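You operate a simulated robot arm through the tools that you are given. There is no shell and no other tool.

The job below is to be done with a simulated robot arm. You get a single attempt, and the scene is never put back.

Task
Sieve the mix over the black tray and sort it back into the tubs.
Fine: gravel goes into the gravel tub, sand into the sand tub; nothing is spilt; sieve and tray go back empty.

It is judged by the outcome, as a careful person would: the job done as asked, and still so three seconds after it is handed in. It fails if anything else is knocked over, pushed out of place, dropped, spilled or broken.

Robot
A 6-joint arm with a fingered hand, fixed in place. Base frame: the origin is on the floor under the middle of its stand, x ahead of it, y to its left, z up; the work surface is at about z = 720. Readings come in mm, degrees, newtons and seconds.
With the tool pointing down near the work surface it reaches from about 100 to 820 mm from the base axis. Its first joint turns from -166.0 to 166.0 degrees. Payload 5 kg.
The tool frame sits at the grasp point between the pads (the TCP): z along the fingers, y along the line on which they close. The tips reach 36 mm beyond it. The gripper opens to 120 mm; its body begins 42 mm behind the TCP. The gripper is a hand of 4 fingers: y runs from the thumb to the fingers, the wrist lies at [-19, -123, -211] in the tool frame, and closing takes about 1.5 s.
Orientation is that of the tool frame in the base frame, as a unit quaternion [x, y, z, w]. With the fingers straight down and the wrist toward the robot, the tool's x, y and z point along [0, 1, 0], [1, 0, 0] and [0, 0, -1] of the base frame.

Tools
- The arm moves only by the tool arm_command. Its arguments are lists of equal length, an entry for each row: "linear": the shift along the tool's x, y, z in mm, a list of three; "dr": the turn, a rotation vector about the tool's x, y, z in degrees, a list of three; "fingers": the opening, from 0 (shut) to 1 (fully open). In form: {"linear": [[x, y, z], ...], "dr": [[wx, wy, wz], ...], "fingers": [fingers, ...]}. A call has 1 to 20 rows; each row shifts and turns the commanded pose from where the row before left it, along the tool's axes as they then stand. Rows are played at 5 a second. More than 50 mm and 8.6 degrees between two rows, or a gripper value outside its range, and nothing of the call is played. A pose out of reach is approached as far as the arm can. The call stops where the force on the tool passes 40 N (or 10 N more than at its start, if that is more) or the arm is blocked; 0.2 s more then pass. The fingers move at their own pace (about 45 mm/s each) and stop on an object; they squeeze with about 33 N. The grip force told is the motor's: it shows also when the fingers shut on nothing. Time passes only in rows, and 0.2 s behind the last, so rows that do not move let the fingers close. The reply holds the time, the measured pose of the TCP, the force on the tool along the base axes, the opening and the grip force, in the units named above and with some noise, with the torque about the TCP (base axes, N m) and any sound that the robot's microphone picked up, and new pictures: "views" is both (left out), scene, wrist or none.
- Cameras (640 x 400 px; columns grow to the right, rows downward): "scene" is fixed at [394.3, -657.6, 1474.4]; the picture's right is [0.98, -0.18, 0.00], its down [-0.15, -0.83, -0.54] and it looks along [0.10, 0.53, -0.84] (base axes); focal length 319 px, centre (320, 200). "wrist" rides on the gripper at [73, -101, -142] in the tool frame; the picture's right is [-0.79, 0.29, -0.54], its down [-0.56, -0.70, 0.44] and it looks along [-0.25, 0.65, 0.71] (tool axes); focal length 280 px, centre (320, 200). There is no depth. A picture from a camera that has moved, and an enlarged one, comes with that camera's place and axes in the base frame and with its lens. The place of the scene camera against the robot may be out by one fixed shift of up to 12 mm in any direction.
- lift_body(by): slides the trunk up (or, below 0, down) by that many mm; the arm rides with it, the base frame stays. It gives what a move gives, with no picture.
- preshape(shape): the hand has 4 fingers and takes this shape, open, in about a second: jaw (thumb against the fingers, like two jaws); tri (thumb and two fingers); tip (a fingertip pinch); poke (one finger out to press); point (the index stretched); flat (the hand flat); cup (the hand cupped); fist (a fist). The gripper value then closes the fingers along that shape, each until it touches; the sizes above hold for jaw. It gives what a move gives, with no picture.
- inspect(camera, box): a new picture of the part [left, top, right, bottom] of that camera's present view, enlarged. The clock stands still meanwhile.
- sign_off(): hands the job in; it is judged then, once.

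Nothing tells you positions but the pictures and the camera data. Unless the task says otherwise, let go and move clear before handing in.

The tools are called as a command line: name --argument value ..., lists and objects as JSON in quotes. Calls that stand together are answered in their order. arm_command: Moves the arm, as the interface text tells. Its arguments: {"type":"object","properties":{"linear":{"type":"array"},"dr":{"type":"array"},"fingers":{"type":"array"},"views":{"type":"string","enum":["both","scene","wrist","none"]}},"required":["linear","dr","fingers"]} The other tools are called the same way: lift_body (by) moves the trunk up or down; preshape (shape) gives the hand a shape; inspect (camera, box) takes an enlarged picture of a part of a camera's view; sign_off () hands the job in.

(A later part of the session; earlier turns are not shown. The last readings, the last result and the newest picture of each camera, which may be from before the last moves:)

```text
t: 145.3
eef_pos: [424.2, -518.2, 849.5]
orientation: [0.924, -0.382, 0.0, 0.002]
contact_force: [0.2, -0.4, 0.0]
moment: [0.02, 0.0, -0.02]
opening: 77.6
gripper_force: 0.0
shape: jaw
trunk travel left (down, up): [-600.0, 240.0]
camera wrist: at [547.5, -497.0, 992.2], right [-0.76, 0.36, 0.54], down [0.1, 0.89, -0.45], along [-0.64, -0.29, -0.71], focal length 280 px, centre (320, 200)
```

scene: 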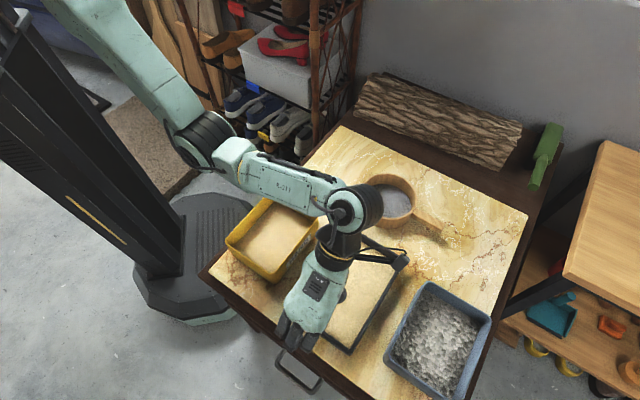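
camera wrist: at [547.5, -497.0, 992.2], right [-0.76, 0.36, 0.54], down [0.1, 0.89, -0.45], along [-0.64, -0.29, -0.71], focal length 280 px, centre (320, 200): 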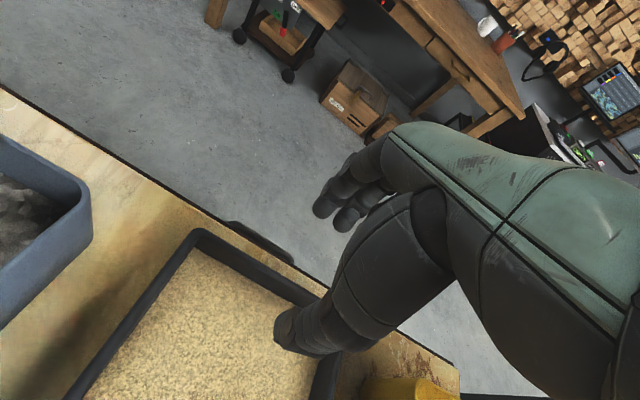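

The reach is good. I'll zoom in to line up precisely with the wall's middle.

inspect --camera "wrist" --box '[60, 210, 400, 400]'

inspect --camera "scene" --box '[260, 210, 420, 370]'

```text
1.88 times, centred on (230, 305) of wrist
camera zoom: at [547.5, -497.0, 992.2], right [-0.76, 0.36, 0.54], down [0.1, 0.89, -0.45], along [-0.64, -0.29, -0.71], focal length 528 px, centre (489, 2)
```

zoom: 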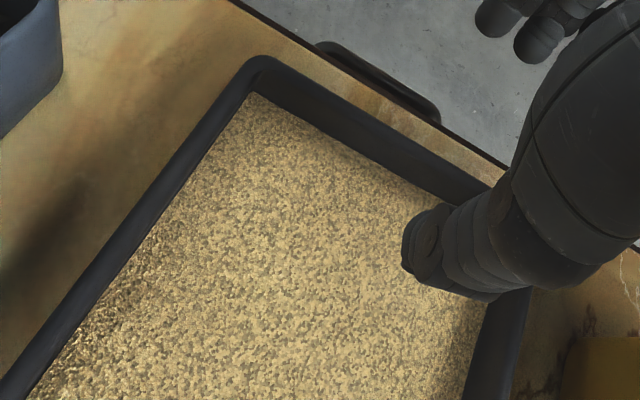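

```text
2.50 times, centred on (340, 290) of scene
camera zoom: at [394.3, -657.6, 1474.4], right [0.98, -0.18, 0.0], down [-0.15, -0.83, -0.54], along [0.1, 0.53, -0.84], focal length 798 px, centre (270, -25)
```

zoom: 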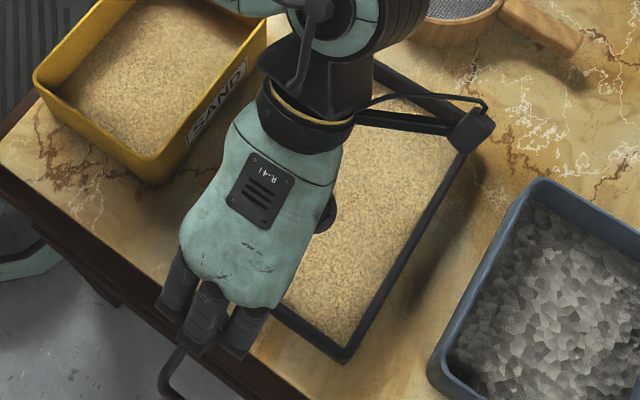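

inspect --camera "wrist" --box '[170, 215, 300, 300]'

inspect --camera "scene" --box '[320, 320, 400, 370]'

inspect --camera "scene" --box '[370, 235, 430, 275]'

```text
4.71 times, centred on (235, 258) of wrist
camera zoom: at [547.5, -497.0, 992.2], right [-0.76, 0.36, 0.54], down [0.1, 0.89, -0.45], along [-0.64, -0.29, -0.71], focal length 1320 px, centre (720, -71)
```

zoom: 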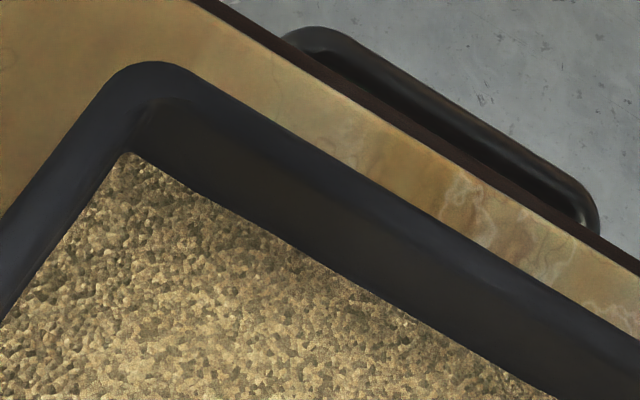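

```text
8.00 times, centred on (360, 345) of scene
camera zoom: at [394.3, -657.6, 1474.4], right [0.98, -0.18, 0.0], down [-0.15, -0.83, -0.54], along [0.1, 0.53, -0.84], focal length 2553 px, centre (0, -960)
```

zoom: 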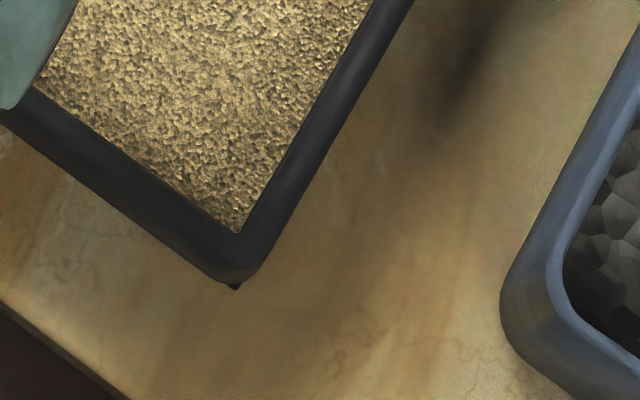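

```text
10.00 times, centred on (400, 255) of scene
camera zoom: at [394.3, -657.6, 1474.4], right [0.98, -0.18, 0.0], down [-0.15, -0.83, -0.54], along [0.1, 0.53, -0.84], focal length 3191 px, centre (-480, -350)
```

zoom: 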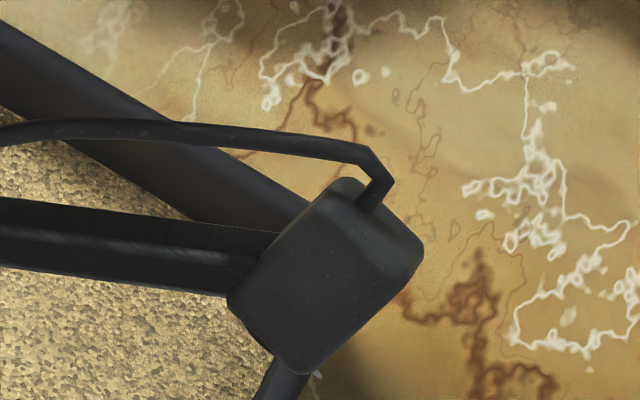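

The wall's middle is at about (421, -523) and its rim near z≈752. I'll shift onto it and come down partway to check.

arm_command --linear '[[1.7, 5.5, 10], [0, 0, 15], [0, 0, 15], [0, 0, 10], [0, 0, 0]]' --dr '[[0, 0, 0], [0, 0, 0], [0, 0, 0], [0, 0, 0], [0, 0, 0]]' --fingers '[0.6, 0.6, 0.6, 0.6, 0.6]'

inspect --camera "scene" --box '[260, 230, 380, 370]'

inspect --camera "wrist" --box '[140, 180, 420, 370]'

```text
t: 146.5
eef_pos: [421.5, -522.7, 800.9]
orientation: [0.924, -0.381, 0.0, 0.001]
contact_force: [0.0, -0.1, 0.0]
moment: [-0.01, 0.02, -0.03]
opening: 72.6
gripper_force: 0.2
shape: jaw
trunk travel left (down, up): [-600.0, 240.0]
camera wrist: at [544.9, -501.4, 942.7], right [-0.76, 0.35, 0.54], down [0.09, 0.89, -0.45], along [-0.64, -0.29, -0.71], focal length 280 px, centre (320, 200)
```

scene: 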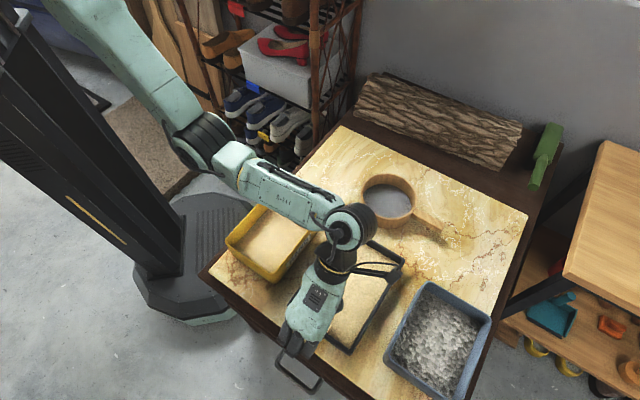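
wrist: 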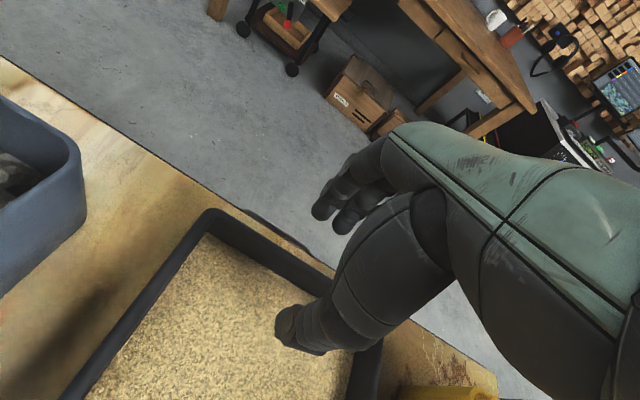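

```text
2.86 times, centred on (320, 300) of scene
camera zoom: at [394.3, -657.6, 1474.4], right [0.98, -0.18, 0.0], down [-0.15, -0.83, -0.54], along [0.1, 0.53, -0.84], focal length 912 px, centre (320, -86)
```

zoom: 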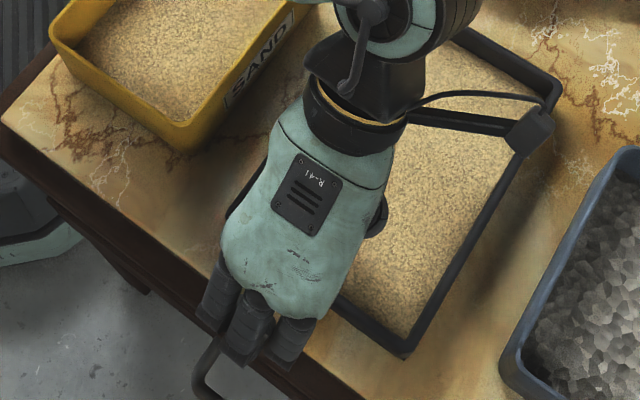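

```text
2.11 times, centred on (280, 275) of wrist
camera zoom: at [544.9, -501.4, 942.7], right [-0.76, 0.35, 0.54], down [0.09, 0.89, -0.45], along [-0.64, -0.29, -0.71], focal length 590 px, centre (404, 42)
```

zoom: 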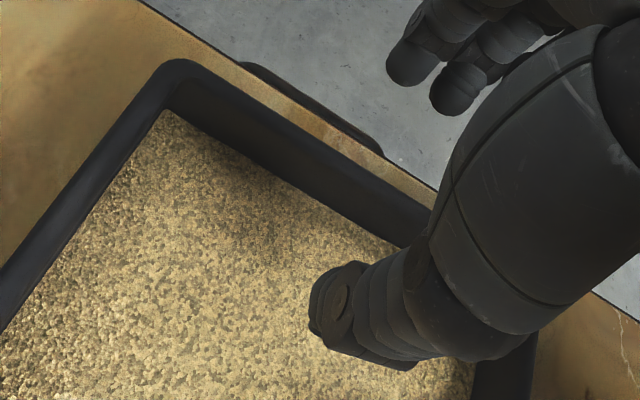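

The thumb is inside, the fingers are outside, and the wall is between them. I'll lower to about z=762.

arm_command --linear '[[0, 0, 10], [0, 0, 10], [0, 0, 8], [0, 0, 6], [0, 0, 4], [0, 0, 0]]' --dr '[[0, 0, 0], [0, 0, 0], [0, 0, 0], [0, 0, 0], [0, 0, 0], [0, 0, 0]]' --fingers '[0.6, 0.6, 0.6, 0.6, 0.6, 0.6]' --views "wrist"

inspect --camera "wrist" --box '[140, 180, 420, 370]'

```text
t: 147.9
eef_pos: [423.5, -529.2, 771.4]
orientation: [0.924, -0.382, 0.006, 0.008]
contact_force: [-4.0, 1.6, 22.0]
moment: [0.91, -0.68, 0.21]
opening: 72.8
gripper_force: 0.0
shape: jaw
trunk travel left (down, up): [-600.0, 240.0]
stopped in row 6: the force on the tool passed its limit at 41 N (the readings are from after the stop); the commanded pose is now the measured one
camera wrist: at [546.2, -505.6, 914.3], right [-0.77, 0.36, 0.53], down [0.1, 0.88, -0.46], along [-0.64, -0.3, -0.71], focal length 280 px, centre (320, 200)
```

wrist: 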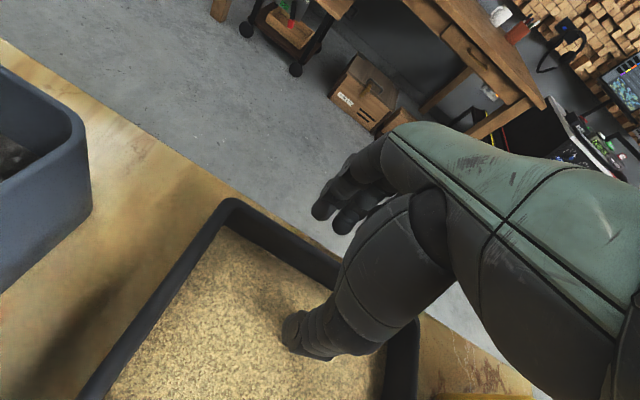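

```text
2.11 times, centred on (280, 275) of wrist
camera zoom: at [546.2, -505.6, 914.3], right [-0.77, 0.36, 0.53], down [0.1, 0.88, -0.46], along [-0.64, -0.3, -0.71], focal length 590 px, centre (404, 42)
```

zoom: 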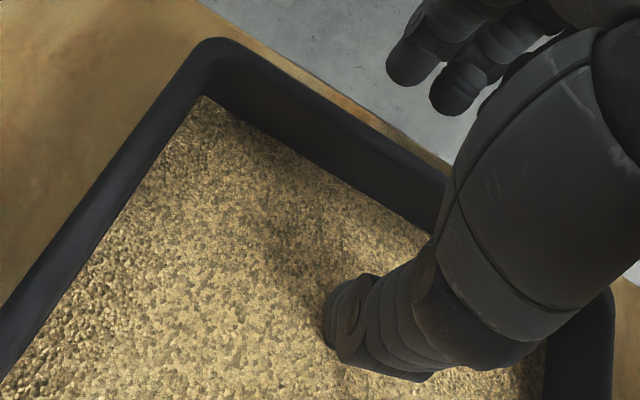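

The thumb reached the tray floor and the arm stopped itself. I'll back off a little and check that the tray hasn't moved.

arm_command --linear '[[0, 0, -6], [0, 0, -6], [0, 0, 0]]' --dr '[[0, 0, 0], [0, 0, 0], [0, 0, 0]]' --fingers '[0.6, 0.6, 0.6]' --views "scene"

inspect --camera "scene" --box '[260, 215, 420, 370]'

inspect --camera "wrist" --box '[60, 180, 440, 400]'

```text
t: 148.7
eef_pos: [422.0, -526.8, 778.5]
orientation: [0.925, -0.38, 0.003, 0.007]
contact_force: [-0.4, 0.3, -0.5]
moment: [0.01, 0.01, 0.03]
opening: 72.2
gripper_force: 0.1
shape: jaw
trunk travel left (down, up): [-600.0, 240.0]
```

scene: 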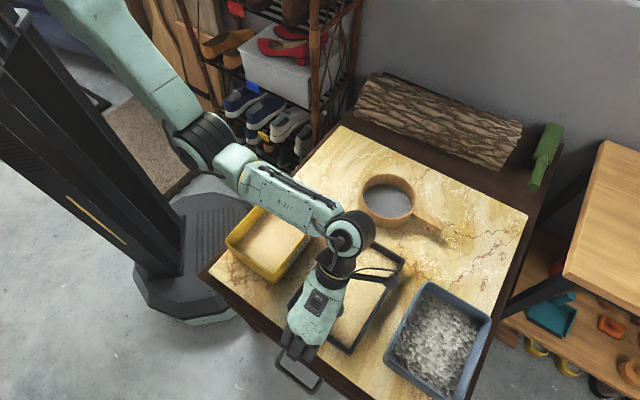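

```text
2.58 times, centred on (340, 292) of scene
camera zoom: at [394.3, -657.6, 1474.4], right [0.98, -0.18, 0.0], down [-0.15, -0.83, -0.54], along [0.1, 0.53, -0.84], focal length 824 px, centre (268, -39)
```

zoom: 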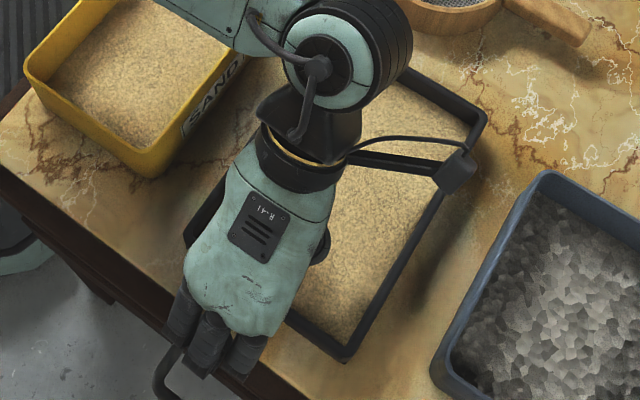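

```text
1.68 times, centred on (250, 290) of wrist
camera zoom: at [545.7, -504.2, 921.6], right [-0.76, 0.36, 0.54], down [0.1, 0.89, -0.45], along [-0.64, -0.29, -0.71], focal length 472 px, centre (438, 48)
```

zoom: 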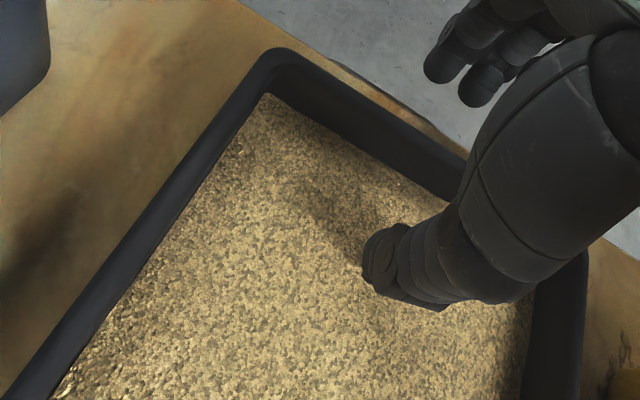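

The tray is exactly where it was. I'll tilt the hand 10° so the fingertips sit lower than the thumb, lower slightly, and close on the wall.

arm_command --linear '[[0, 0, 0], [0, 0, 0], [0, 0, 3], [0, 0, 3], [0, 0, 0], [0, 0, 0], [0, 0, 0], [0, 0, 0], [0, 0, 0], [0, 0, 0], [0, 0, 0], [0, 0, 0], [0, 0, 0], [0, 0, 0]]' --dr '[[5, 0, 0], [5, 0, 0], [0, 0, 0], [0, 0, 0], [0, 0, 0], [0, 0, 0], [0, 0, 0], [0, 0, 0], [0, 0, 0], [0, 0, 0], [0, 0, 0], [0, 0, 0], [0, 0, 0], [0, 0, 0]]' --fingers '[0.6, 0.6, 0.6, 0.6, 0.5, 0.4, 0.32, 0.25, 0.18, 0.12, 0.06, 0, 0, 0]' --views "wrist"

inspect --camera "wrist" --box '[60, 180, 440, 400]'

inspect --camera "scene" --box '[260, 215, 420, 370]'

```text
t: 151.7
eef_pos: [424.1, -525.6, 774.1]
orientation: [0.921, -0.38, 0.036, -0.075]
contact_force: [-2.3, -1.3, -0.3]
moment: [-0.16, 0.08, 0.17]
opening: 3.5
gripper_force: 32.4
shape: jaw
trunk travel left (down, up): [-600.0, 240.0]
camera wrist: at [527.8, -522.0, 931.4], right [-0.83, 0.29, 0.48], down [0.14, 0.93, -0.33], along [-0.54, -0.2, -0.81], focal length 280 px, centre (320, 200)
```

wrist: 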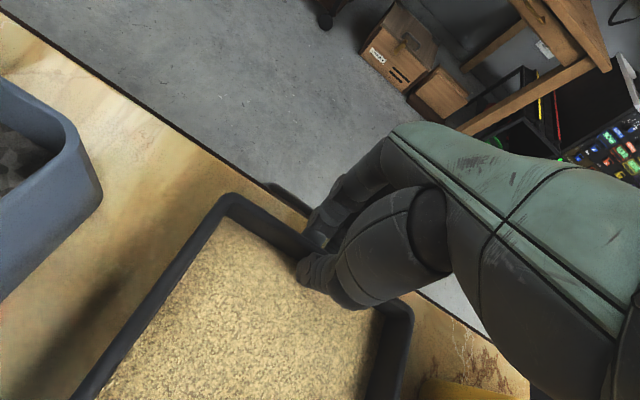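

```text
1.68 times, centred on (250, 290) of wrist
camera zoom: at [527.8, -522.0, 931.4], right [-0.83, 0.29, 0.48], down [0.14, 0.93, -0.33], along [-0.54, -0.2, -0.81], focal length 472 px, centre (438, 48)
```

zoom: 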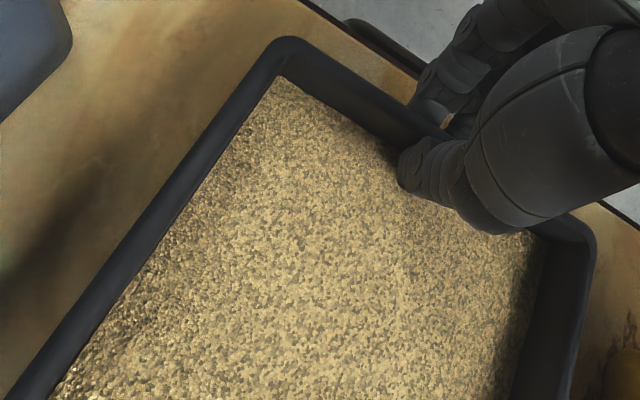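

```text
2.58 times, centred on (340, 292) of scene
camera zoom: at [394.3, -657.6, 1474.4], right [0.98, -0.18, 0.0], down [-0.15, -0.83, -0.54], along [0.1, 0.53, -0.84], focal length 824 px, centre (268, -39)
```

zoom: 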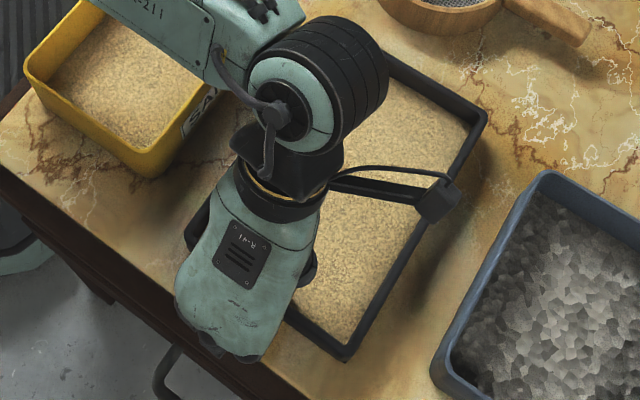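

The hand has closed on the wall (3.5 mm). I'll do a tiny test lift.

arm_command --linear '[[0, 0.3, -1.5], [0, 0.3, -1.5], [0, 0.3, -2], [0, 0.3, -2], [0, 0, 0]]' --dr '[[0, 0, 0], [0, 0, 0], [0, 0, 0], [0, 0, 0], [0, 0, 0]]' --fingers '[0, 0, 0, 0, 0]' --views "wrist"

inspect --camera "wrist" --box '[60, 180, 440, 400]'

inspect --camera "scene" --box '[260, 215, 420, 370]'

```text
t: 152.9
eef_pos: [422.8, -526.3, 780.4]
orientation: [0.922, -0.378, 0.037, -0.075]
contact_force: [0.4, 1.0, -3.5]
moment: [-0.14, 0.12, 0.12]
opening: 3.6
gripper_force: 33.5
shape: jaw
trunk travel left (down, up): [-600.0, 240.0]
camera wrist: at [526.8, -523.9, 938.4], right [-0.83, 0.29, 0.48], down [0.14, 0.93, -0.33], along [-0.54, -0.2, -0.81], focal length 280 px, centre (320, 200)
```

wrist: 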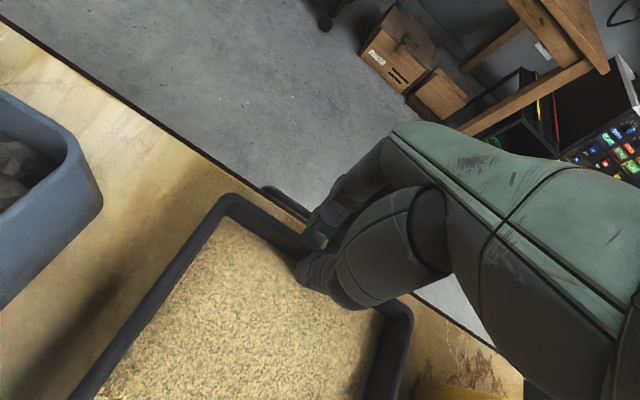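

```text
1.68 times, centred on (250, 290) of wrist
camera zoom: at [526.8, -523.9, 938.4], right [-0.83, 0.29, 0.48], down [0.14, 0.93, -0.33], along [-0.54, -0.2, -0.81], focal length 472 px, centre (438, 48)
```

zoom: 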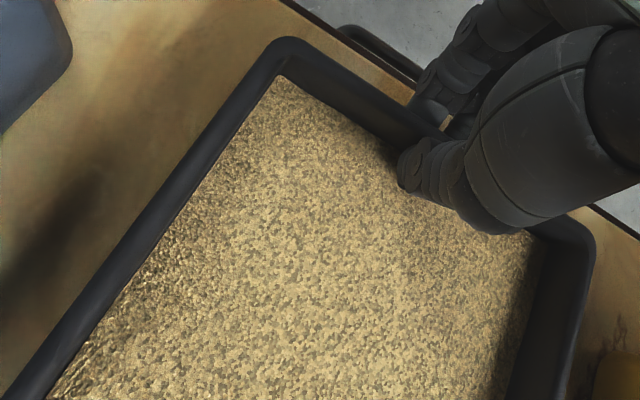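

```text
2.58 times, centred on (340, 292) of scene
camera zoom: at [394.3, -657.6, 1474.4], right [0.98, -0.18, 0.0], down [-0.15, -0.83, -0.54], along [0.1, 0.53, -0.84], focal length 824 px, centre (268, -39)
```

zoom: 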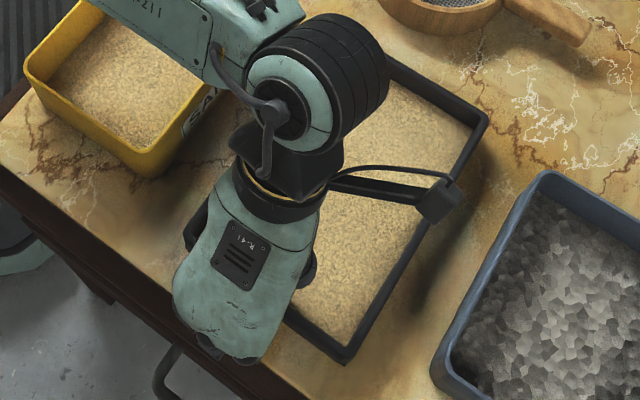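

The near end is up 7 mm and the grip is holding. I'll raise a bit more to see whether the far end comes up or droops.

arm_command --linear '[[0, 0.5, -3], [0, 0.5, -3], [0, 0.5, -3], [0, 0.5, -3], [0, 0, 0]]' --dr '[[0, 0, 0], [0, 0, 0], [0, 0, 0], [0, 0, 0], [0, 0, 0]]' --fingers '[0, 0, 0, 0, 0]' --views "wrist"

inspect --camera "wrist" --box '[60, 180, 440, 400]'

inspect --camera "scene" --box '[260, 215, 420, 370]'

```text
t: 154.1
eef_pos: [418.7, -530.0, 791.2]
orientation: [0.922, -0.379, 0.036, -0.075]
contact_force: [0.0, 0.8, -4.0]
moment: [-0.18, 0.16, 0.09]
opening: 3.5
gripper_force: 33.3
shape: jaw
trunk travel left (down, up): [-600.0, 240.0]
camera wrist: at [522.9, -526.7, 949.7], right [-0.83, 0.29, 0.48], down [0.14, 0.93, -0.33], along [-0.54, -0.2, -0.81], focal length 280 px, centre (320, 200)
```

wrist: 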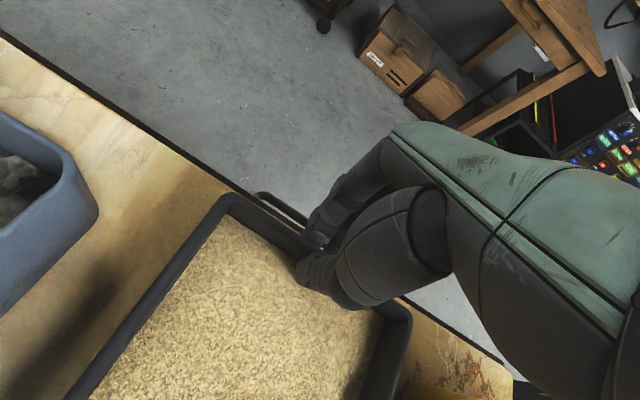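

```text
1.68 times, centred on (250, 290) of wrist
camera zoom: at [522.9, -526.7, 949.7], right [-0.83, 0.29, 0.48], down [0.14, 0.93, -0.33], along [-0.54, -0.2, -0.81], focal length 472 px, centre (438, 48)
```

zoom: 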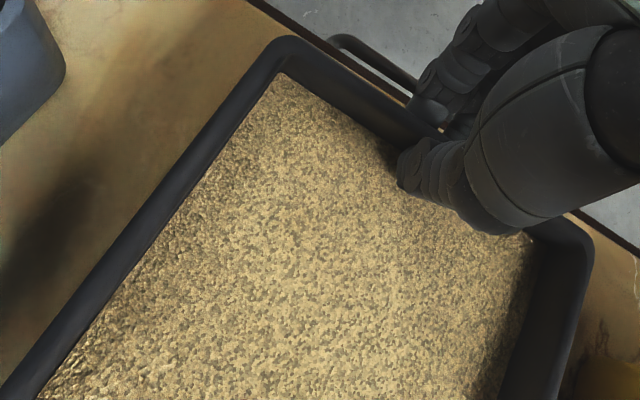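

```text
2.58 times, centred on (340, 292) of scene
camera zoom: at [394.3, -657.6, 1474.4], right [0.98, -0.18, 0.0], down [-0.15, -0.83, -0.54], along [0.1, 0.53, -0.84], focal length 824 px, centre (268, -39)
```

zoom: 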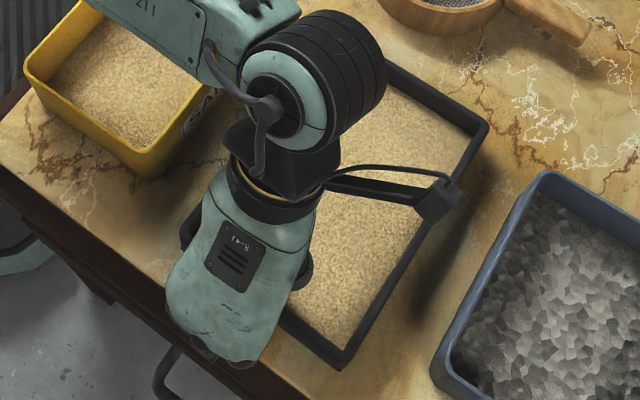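

The far end is still resting on the table and the grip torque is rising slowly. I'll lift a bit more to see if the hold stiffens.

arm_command --linear '[[0, -0.5, -4], [0, -0.5, -4], [0, -0.5, -4], [0, -0.5, -4], [0, 0, 0]]' --dr '[[0, 0, 0], [0, 0, 0], [0, 0, 0], [0, 0, 0], [0, 0, 0]]' --fingers '[0, 0, 0, 0, 0]' --views "wrist"

inspect --camera "wrist" --box '[60, 180, 440, 400]'

inspect --camera "scene" --box '[260, 215, 420, 370]'

```text
t: 155.3
eef_pos: [419.6, -531.4, 808.7]
orientation: [0.922, -0.379, 0.036, -0.075]
contact_force: [0.1, 0.4, -3.9]
moment: [-0.28, 0.23, 0.11]
opening: 3.6
gripper_force: 32.5
shape: jaw
trunk travel left (down, up): [-600.0, 240.0]
camera wrist: at [523.0, -527.3, 966.4], right [-0.83, 0.29, 0.48], down [0.14, 0.93, -0.33], along [-0.54, -0.2, -0.81], focal length 280 px, centre (320, 200)
```

wrist: 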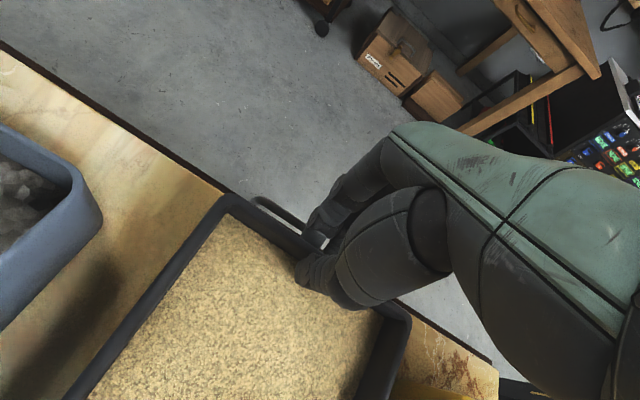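

```text
1.68 times, centred on (250, 290) of wrist
camera zoom: at [523.0, -527.3, 966.4], right [-0.83, 0.29, 0.48], down [0.14, 0.93, -0.33], along [-0.54, -0.2, -0.81], focal length 472 px, centre (438, 48)
```

zoom: 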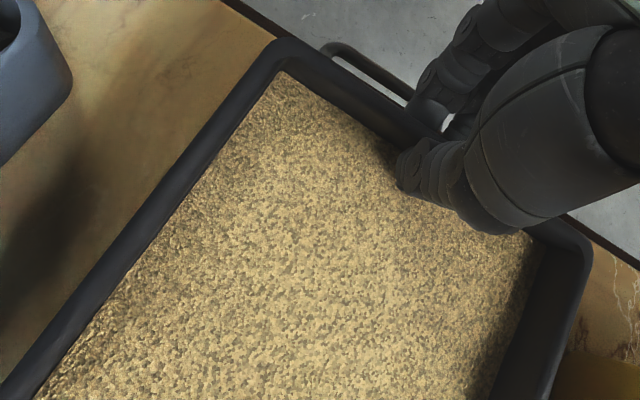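

```text
2.58 times, centred on (340, 292) of scene
camera zoom: at [394.3, -657.6, 1474.4], right [0.98, -0.18, 0.0], down [-0.15, -0.83, -0.54], along [0.1, 0.53, -0.84], focal length 824 px, centre (268, -39)
```

zoom: 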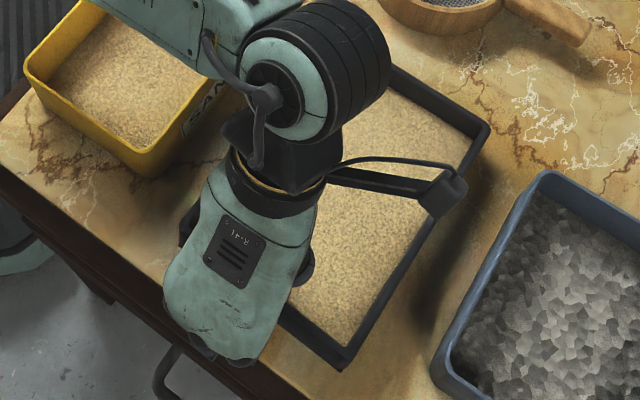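

The hold stiffens as it flexes: torque is now 0.36 N·m and the far end is nearly lifting. I'll rotate the hand slightly to take up the remaining droop and bring the far end up.

arm_command --linear '[[0, 0, -1], [0, 0, -1], [0, 0, -1], [0, 0, -1], [0, 0, 0]]' --dr '[[2, 0, 0], [2, 0, 0], [2, 0, 0], [2, 0, 0], [0, 0, 0]]' --fingers '[0, 0, 0, 0, 0]' --views "wrist"

inspect --camera "wrist" --box '[60, 180, 440, 400]'

inspect --camera "scene" --box '[260, 215, 420, 370]'

```text
t: 156.5
eef_pos: [416.7, -531.6, 810.7]
orientation: [0.914, -0.375, 0.062, -0.138]
contact_force: [0.9, -1.5, -5.9]
moment: [-0.53, 0.59, -0.01]
opening: 3.6
gripper_force: 33.1
shape: jaw
trunk travel left (down, up): [-600.0, 240.0]
camera wrist: at [506.3, -543.9, 978.4], right [-0.87, 0.25, 0.42], down [0.17, 0.96, -0.22], along [-0.46, -0.12, -0.88], focal length 280 px, centre (320, 200)
```

wrist: 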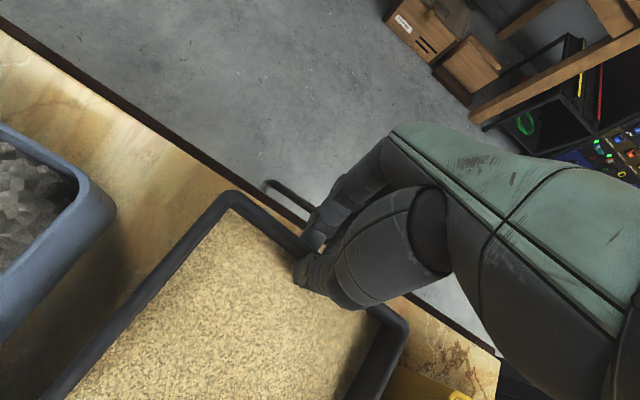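

```text
1.68 times, centred on (250, 290) of wrist
camera zoom: at [506.3, -543.9, 978.4], right [-0.87, 0.25, 0.42], down [0.17, 0.96, -0.22], along [-0.46, -0.12, -0.88], focal length 472 px, centre (438, 48)
```

zoom: 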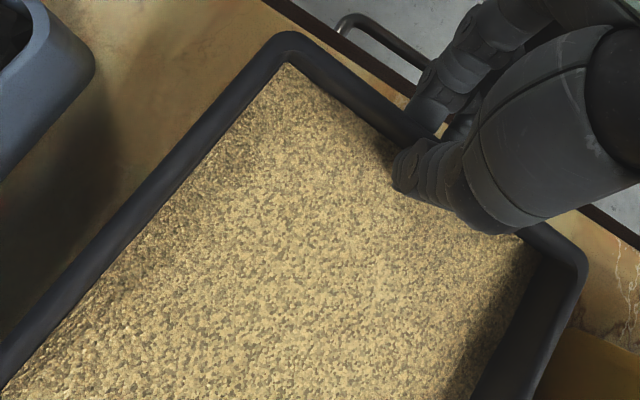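

```text
2.58 times, centred on (340, 292) of scene
camera zoom: at [394.3, -657.6, 1474.4], right [0.98, -0.18, 0.0], down [-0.15, -0.83, -0.54], along [0.1, 0.53, -0.84], focal length 824 px, centre (268, -39)
```

zoom: 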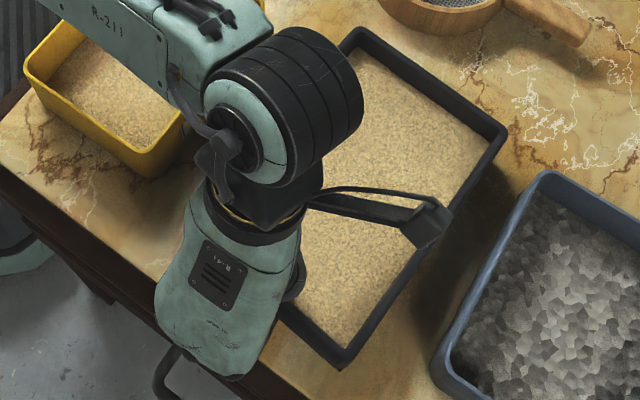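

The tray is fully off the table and roughly level, with the sand undisturbed and a load of 5.9 N held by the spring-like pinch. I'll raise it straight up with the trunk.

lift_body --by 30

inspect --camera "scene" --box '[240, 190, 460, 380]'

```text
t: 157.3
eef_pos: [417.9, -531.4, 840.1]
orientation: [0.914, -0.376, 0.062, -0.139]
contact_force: [0.2, -0.6, -5.9]
moment: [-0.51, 0.59, 0.01]
opening: 3.9
gripper_force: 32.6
shape: jaw
trunk travel left (down, up): [-630.0, 210.0]
```

```text
2.11 times, centred on (350, 285) of scene
camera zoom: at [394.3, -657.6, 1474.4], right [0.98, -0.18, 0.0], down [-0.15, -0.83, -0.54], along [0.1, 0.53, -0.84], focal length 672 px, centre (257, 21)
```

zoom: 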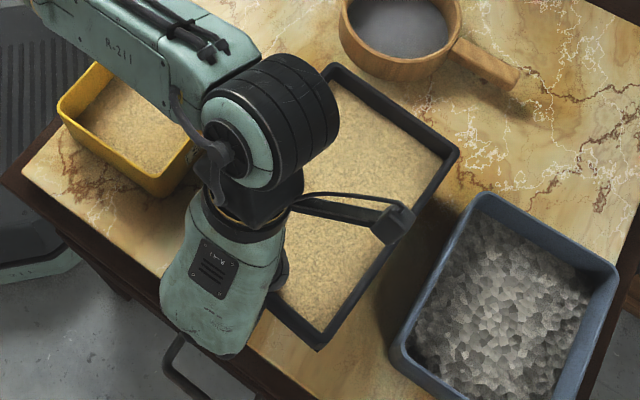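

It's holding steadily. I'll raise it further, above the tub rims.

lift_body --by 65

inspect --camera "scene" --box '[240, 190, 460, 380]'

inspect --camera "wrist" --box '[0, 150, 440, 400]'

```text
t: 158.3
eef_pos: [418.3, -531.1, 905.9]
orientation: [0.914, -0.377, 0.063, -0.139]
contact_force: [-0.1, 0.4, -5.8]
moment: [-0.48, 0.52, -0.03]
opening: 3.7
gripper_force: 32.4
shape: jaw
trunk travel left (down, up): [-695.0, 145.0]
```

```text
2.11 times, centred on (350, 285) of scene
camera zoom: at [394.3, -657.6, 1474.4], right [0.98, -0.18, 0.0], down [-0.15, -0.83, -0.54], along [0.1, 0.53, -0.84], focal length 672 px, centre (257, 21)
```

zoom: 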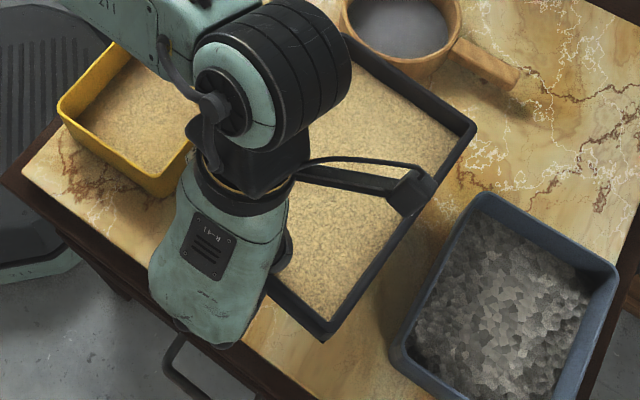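

```text
1.45 times, centred on (220, 275) of wrist
camera zoom: at [506.3, -544.0, 1073.0], right [-0.87, 0.25, 0.42], down [0.17, 0.96, -0.22], along [-0.46, -0.12, -0.88], focal length 408 px, centre (466, 91)
```

zoom: 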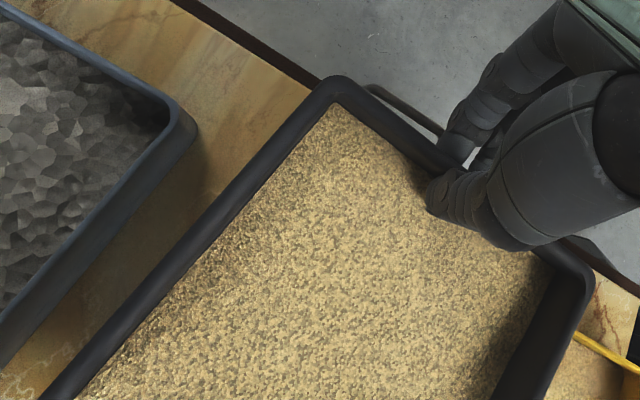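

The tray is level at z≈884, well above both tubs. I'll now carry it slowly with a turn of about 51° so that one corner ends up over the sand tub's middle.

arm_command --linear '[[-3.11, 2.43, -0.76], [-3.11, 2.43, -0.76], [-3.11, 2.43, -0.76], [-3.11, 2.43, -0.76], [-3.11, 2.43, -0.76], [-3.11, 2.43, -0.76], [-3.47, 1.94, -0.61], [-3.47, 1.94, -0.61], [-3.47, 1.94, -0.61], [-3.47, 1.94, -0.61], [-3.47, 1.94, -0.61], [-3.47, 1.94, -0.61], [-3.74, 1.4, -0.44], [-3.74, 1.4, -0.44], [-3.74, 1.4, -0.44], [-3.74, 1.4, -0.44], [-3.74, 1.4, -0.44], [0, 0, 0]]' --dr '[[0, -0.45, -1.43], [0, -0.45, -1.43], [0, -0.45, -1.43], [0, -0.45, -1.43], [0, -0.45, -1.43], [0, -0.45, -1.43], [0, -0.45, -1.43], [0, -0.45, -1.43], [0, -0.45, -1.43], [0, -0.45, -1.43], [0, -0.45, -1.43], [0, -0.45, -1.43], [0, -0.45, -1.43], [0, -0.45, -1.43], [0, -0.45, -1.43], [0, -0.45, -1.43], [0, -0.45, -1.43], [0, 0, 0]]' --fingers '[0, 0, 0, 0, 0, 0, 0, 0, 0, 0, 0, 0, 0, 0, 0, 0, 0, 0]'

```text
t: 162.1
eef_pos: [350.8, -529.4, 905.2]
orientation: [0.975, -0.165, 0.03, -0.148]
contact_force: [0.2, -1.0, -5.9]
moment: [-0.67, 0.31, 0.02]
opening: 3.9
gripper_force: 32.7
shape: jaw
trunk travel left (down, up): [-695.0, 145.0]
camera wrist: at [435.9, -501.5, 1073.2], right [-0.89, -0.15, 0.42], down [-0.26, 0.94, -0.22], along [-0.37, -0.31, -0.88], focal length 280 px, centre (320, 200)
```

scene: 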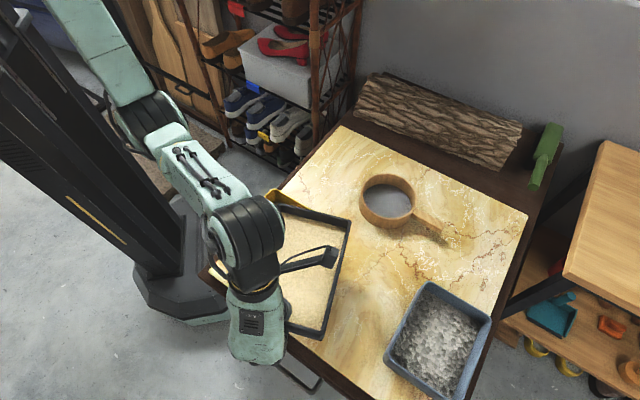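
wrist: 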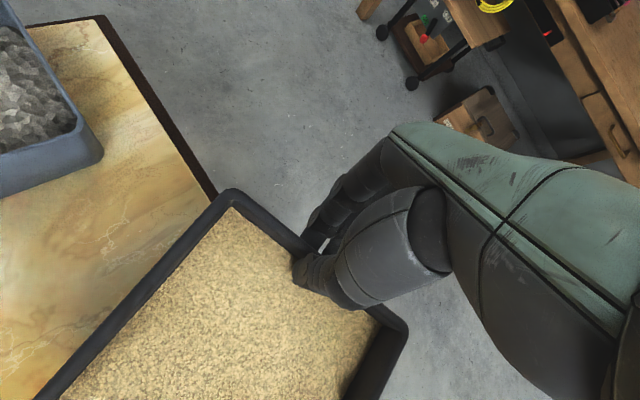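

Steady, with no slip. Now the second half of the carry.

arm_command --linear '[[-3.88, 1.01, -0.32], [-3.88, 1.01, -0.32], [-3.88, 1.01, -0.32], [-3.88, 1.01, -0.32], [-3.98, 0.52, -0.16], [-3.98, 0.52, -0.16], [-3.98, 0.52, -0.16], [-3.98, 0.52, -0.16], [-3.98, 0.52, -0.16], [-3.98, 0.52, -0.16], [-4.02, -0.08, 0.03], [-4.02, -0.08, 0.03], [-4.02, -0.08, 0.03], [-4.02, -0.08, 0.03], [-4.02, -0.08, 0.03], [-4.02, -0.08, 0.03], [-4.0, -0.3, 0.1], [0, 0, 0]]' --dr '[[0, -0.45, -1.43], [0, -0.45, -1.43], [0, -0.45, -1.43], [0, -0.45, -1.43], [0, -0.45, -1.43], [0, -0.45, -1.43], [0, -0.45, -1.43], [0, -0.45, -1.43], [0, -0.45, -1.43], [0, -0.45, -1.43], [0, -0.45, -1.43], [0, -0.45, -1.43], [0, -0.45, -1.43], [0, -0.45, -1.43], [0, -0.45, -1.43], [0, -0.45, -1.43], [0, -0.45, -1.43], [0, 0, 0]]' --fingers '[0, 0, 0, 0, 0, 0, 0, 0, 0, 0, 0, 0, 0, 0, 0, 0, 0, 0]'

inspect --camera "scene" --box '[180, 160, 380, 370]'

```text
t: 165.9
eef_pos: [281.8, -527.0, 904.9]
orientation: [0.988, 0.053, -0.005, -0.147]
contact_force: [-0.5, 0.6, -5.6]
moment: [-0.74, -0.05, 0.01]
opening: 3.6
gripper_force: 32.6
shape: jaw
trunk travel left (down, up): [-695.0, 145.0]
camera wrist: at [347.0, -465.0, 1072.2], right [-0.74, -0.52, 0.43], down [-0.64, 0.73, -0.22], along [-0.2, -0.44, -0.88], focal length 280 px, centre (320, 200)
```

scene: 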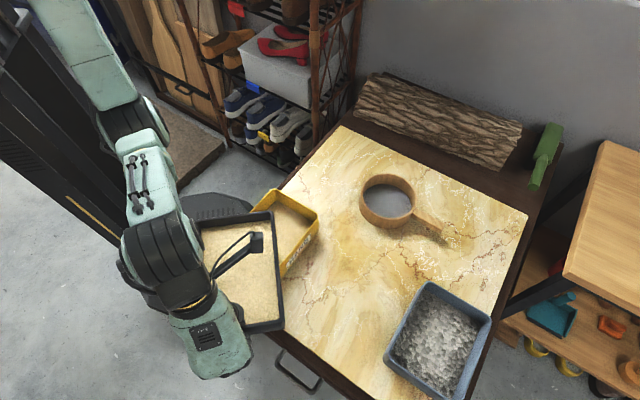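
wrist: 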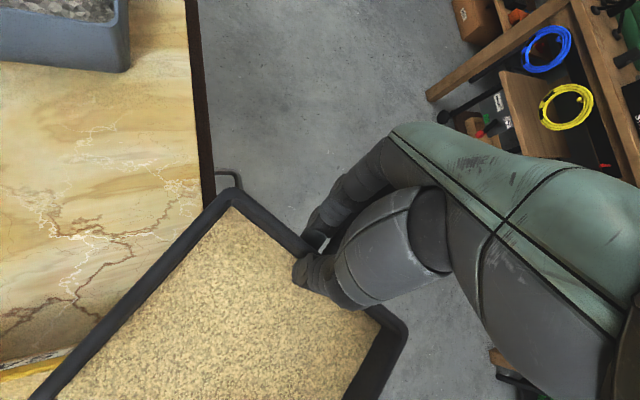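

```text
1.90 times, centred on (280, 265) of scene
camera zoom: at [394.3, -657.6, 1474.4], right [0.98, -0.18, 0.0], down [-0.15, -0.83, -0.54], along [0.1, 0.53, -0.84], focal length 608 px, centre (396, 76)
```

zoom: 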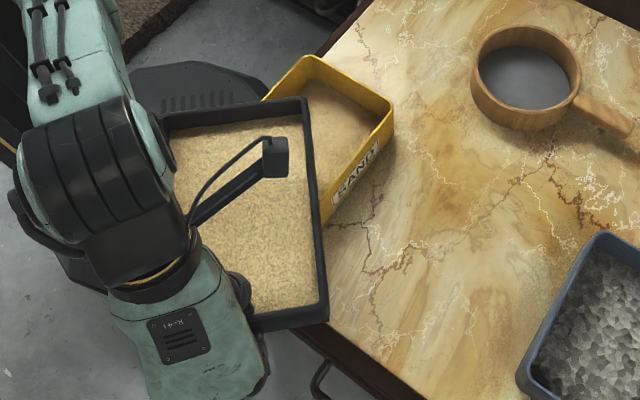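

The tray's corner is over the middle of the sand tub. I'll start tipping it about that corner, slowly, to 32° first.

arm_command --linear '[[0.74, -2.68, -6.28], [0.74, -2.68, -6.28], [0.8, -2.74, -6.26], [0.8, -2.74, -6.26], [0.86, -2.8, -6.25], [0.86, -2.8, -6.25], [0.92, -2.86, -6.25], [0.92, -2.86, -6.25], [0.98, -2.93, -6.25], [0.98, -2.93, -6.25], [1.04, -2.99, -6.26], [1.04, -2.99, -6.26], [1.1, -3.05, -6.28], [1.1, -3.05, -6.28], [1.16, -3.12, -6.3], [1.16, -3.12, -6.3], [0, 0, 0]]' --dr '[[-1.415, -1.354, 0.411], [-1.415, -1.354, 0.411], [-1.415, -1.354, 0.411], [-1.415, -1.354, 0.411], [-1.415, -1.354, 0.411], [-1.415, -1.354, 0.411], [-1.415, -1.354, 0.411], [-1.415, -1.354, 0.411], [-1.415, -1.354, 0.411], [-1.415, -1.354, 0.411], [-1.415, -1.354, 0.411], [-1.415, -1.354, 0.411], [-1.415, -1.354, 0.411], [-1.415, -1.354, 0.411], [-1.415, -1.354, 0.411], [-1.415, -1.354, 0.411], [0, 0, 0]]' --fingers '[0, 0, 0, 0, 0, 0, 0, 0, 0, 0, 0, 0, 0, 0, 0, 0, 0]'

inspect --camera "scene" --box '[180, 160, 380, 370]'

```text
t: 169.5
eef_pos: [310.7, -489.5, 1005.1]
orientation: [0.98, 0.024, -0.186, 0.06]
contact_force: [-0.4, -0.6, -6.1]
moment: [-0.52, -0.06, 0.0]
opening: 3.1
gripper_force: 33.1
shape: jaw
trunk travel left (down, up): [-695.0, 145.0]
camera wrist: at [423.1, -369.6, 1097.8], right [-0.52, -0.24, 0.82], down [-0.73, 0.62, -0.28], along [-0.45, -0.75, -0.49], focal length 280 px, centre (320, 200)
```

scene: 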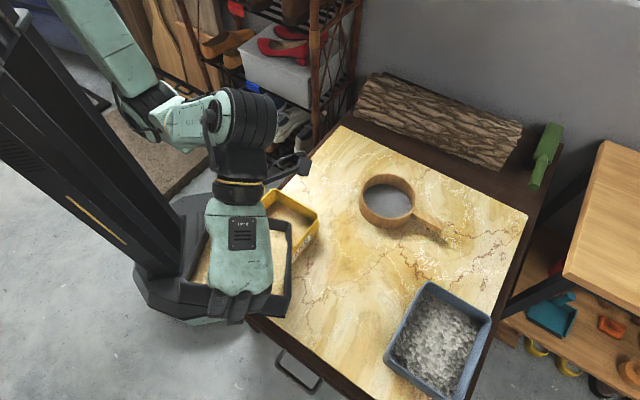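
wrist: 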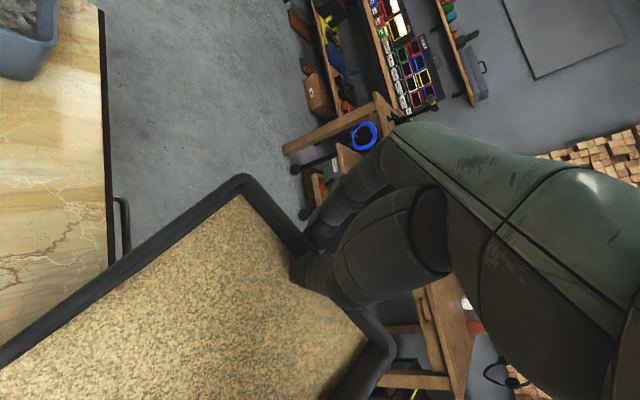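

```text
1.90 times, centred on (280, 265) of scene
camera zoom: at [394.3, -657.6, 1474.4], right [0.98, -0.18, 0.0], down [-0.15, -0.83, -0.54], along [0.1, 0.53, -0.84], focal length 608 px, centre (396, 76)
```

zoom: 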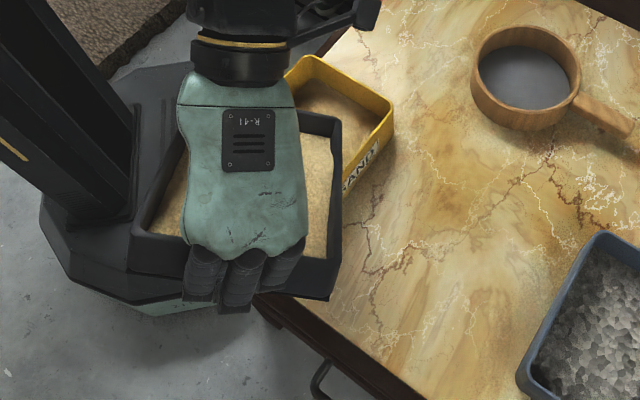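

The sand is still in place, but the tray has swivelled about 12° in the pinch, which moved the low corner towards one side of the tub. I'll shift the tray back so that the corner is over the tub's middle again.

arm_command --linear '[[-5, -3.1, 1.6], [-9, -5.6, 3], [-10, -6.2, 3.3], [-9, -5.6, 3], [-5, -3.1, 1.6], [-2.4, -1.2, 0.6], [0, 0, 0]]' --dr '[[0, 0, 0], [0, 0, 0], [0, 0, 0], [0, 0, 0], [0, 0, 0], [0, 0, 0], [0, 0, 0]]' --fingers '[0, 0, 0, 0, 0, 0, 0]' --views "none"

inspect --camera "scene" --box '[180, 160, 380, 370]'

inspect --camera "wrist" --box '[0, 150, 440, 400]'

```text
t: 171.1
eef_pos: [266.8, -467.4, 1005.3]
orientation: [0.98, 0.023, -0.186, 0.06]
contact_force: [-0.8, -0.4, -5.8]
moment: [-0.56, -0.08, -0.04]
opening: 2.8
gripper_force: 33.3
shape: jaw
trunk travel left (down, up): [-695.0, 145.0]
```

```text
1.90 times, centred on (280, 265) of scene
camera zoom: at [394.3, -657.6, 1474.4], right [0.98, -0.18, 0.0], down [-0.15, -0.83, -0.54], along [0.1, 0.53, -0.84], focal length 608 px, centre (396, 76)
```

zoom: 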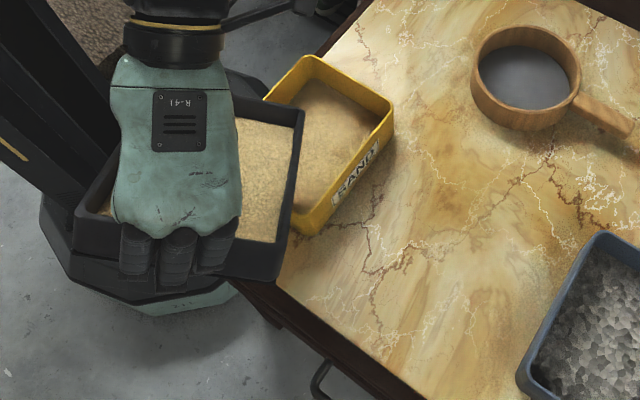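

```text
1.45 times, centred on (220, 275) of wrist
camera zoom: at [379.3, -347.6, 1098.6], right [-0.52, -0.24, 0.82], down [-0.73, 0.62, -0.28], along [-0.45, -0.75, -0.49], focal length 408 px, centre (466, 91)
```

zoom: 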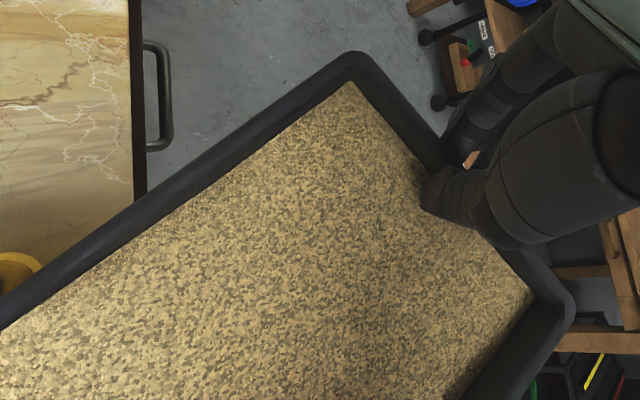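

The low corner is back over the tub's centre. I'll tip another 8° about that corner and re-check.

arm_command --linear '[[0.76, -3.22, -8.0], [0.76, -3.22, -8.0], [0.76, -3.22, -8.0], [0.76, -3.22, -8.0], [0, 0, 0]]' --dr '[[-1.415, -1.354, 0.411], [-1.415, -1.354, 0.411], [-1.415, -1.354, 0.411], [-1.415, -1.354, 0.411], [0, 0, 0]]' --fingers '[0, 0, 0, 0, 0]' --views "scene"

inspect --camera "scene" --box '[180, 160, 380, 370]'

inspect --camera "wrist" --box '[0, 150, 440, 400]'

```text
t: 172.3
eef_pos: [281.3, -449.3, 1031.4]
orientation: [0.967, 0.016, -0.228, 0.114]
contact_force: [-0.4, -0.3, -6.6]
moment: [-0.47, -0.04, 0.02]
opening: 3.2
gripper_force: 32.6
shape: jaw
trunk travel left (down, up): [-695.0, 145.0]
```

scene: 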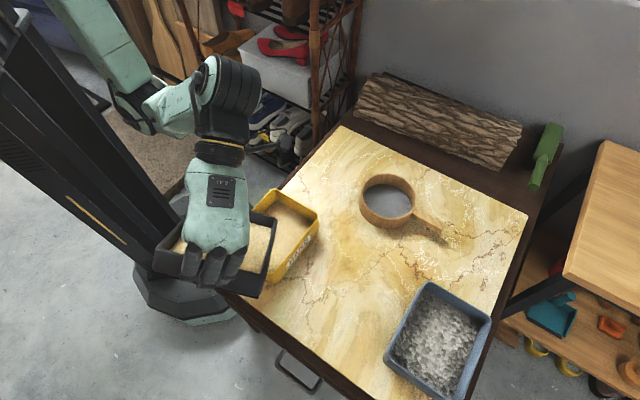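

```text
1.90 times, centred on (280, 265) of scene
camera zoom: at [394.3, -657.6, 1474.4], right [0.98, -0.18, 0.0], down [-0.15, -0.83, -0.54], along [0.1, 0.53, -0.84], focal length 608 px, centre (396, 76)
```

zoom: 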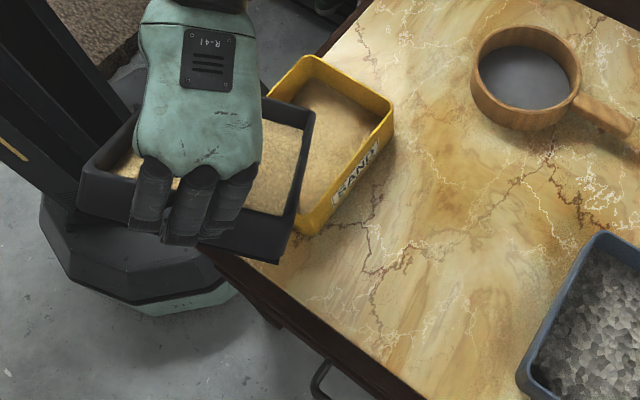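

```text
1.45 times, centred on (220, 275) of wrist
camera zoom: at [400.6, -319.8, 1100.3], right [-0.44, -0.14, 0.89], down [-0.75, 0.59, -0.28], along [-0.49, -0.79, -0.37], focal length 408 px, centre (466, 91)
```

zoom: 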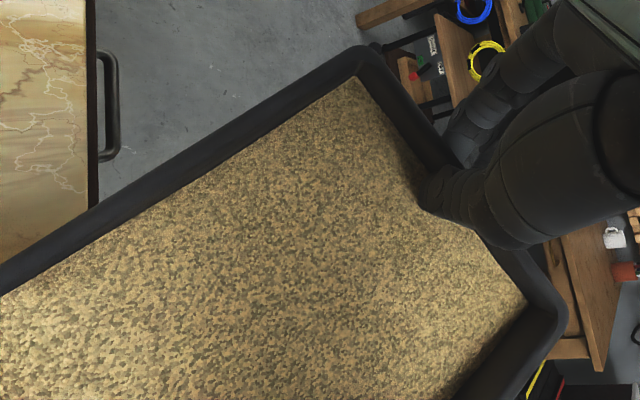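

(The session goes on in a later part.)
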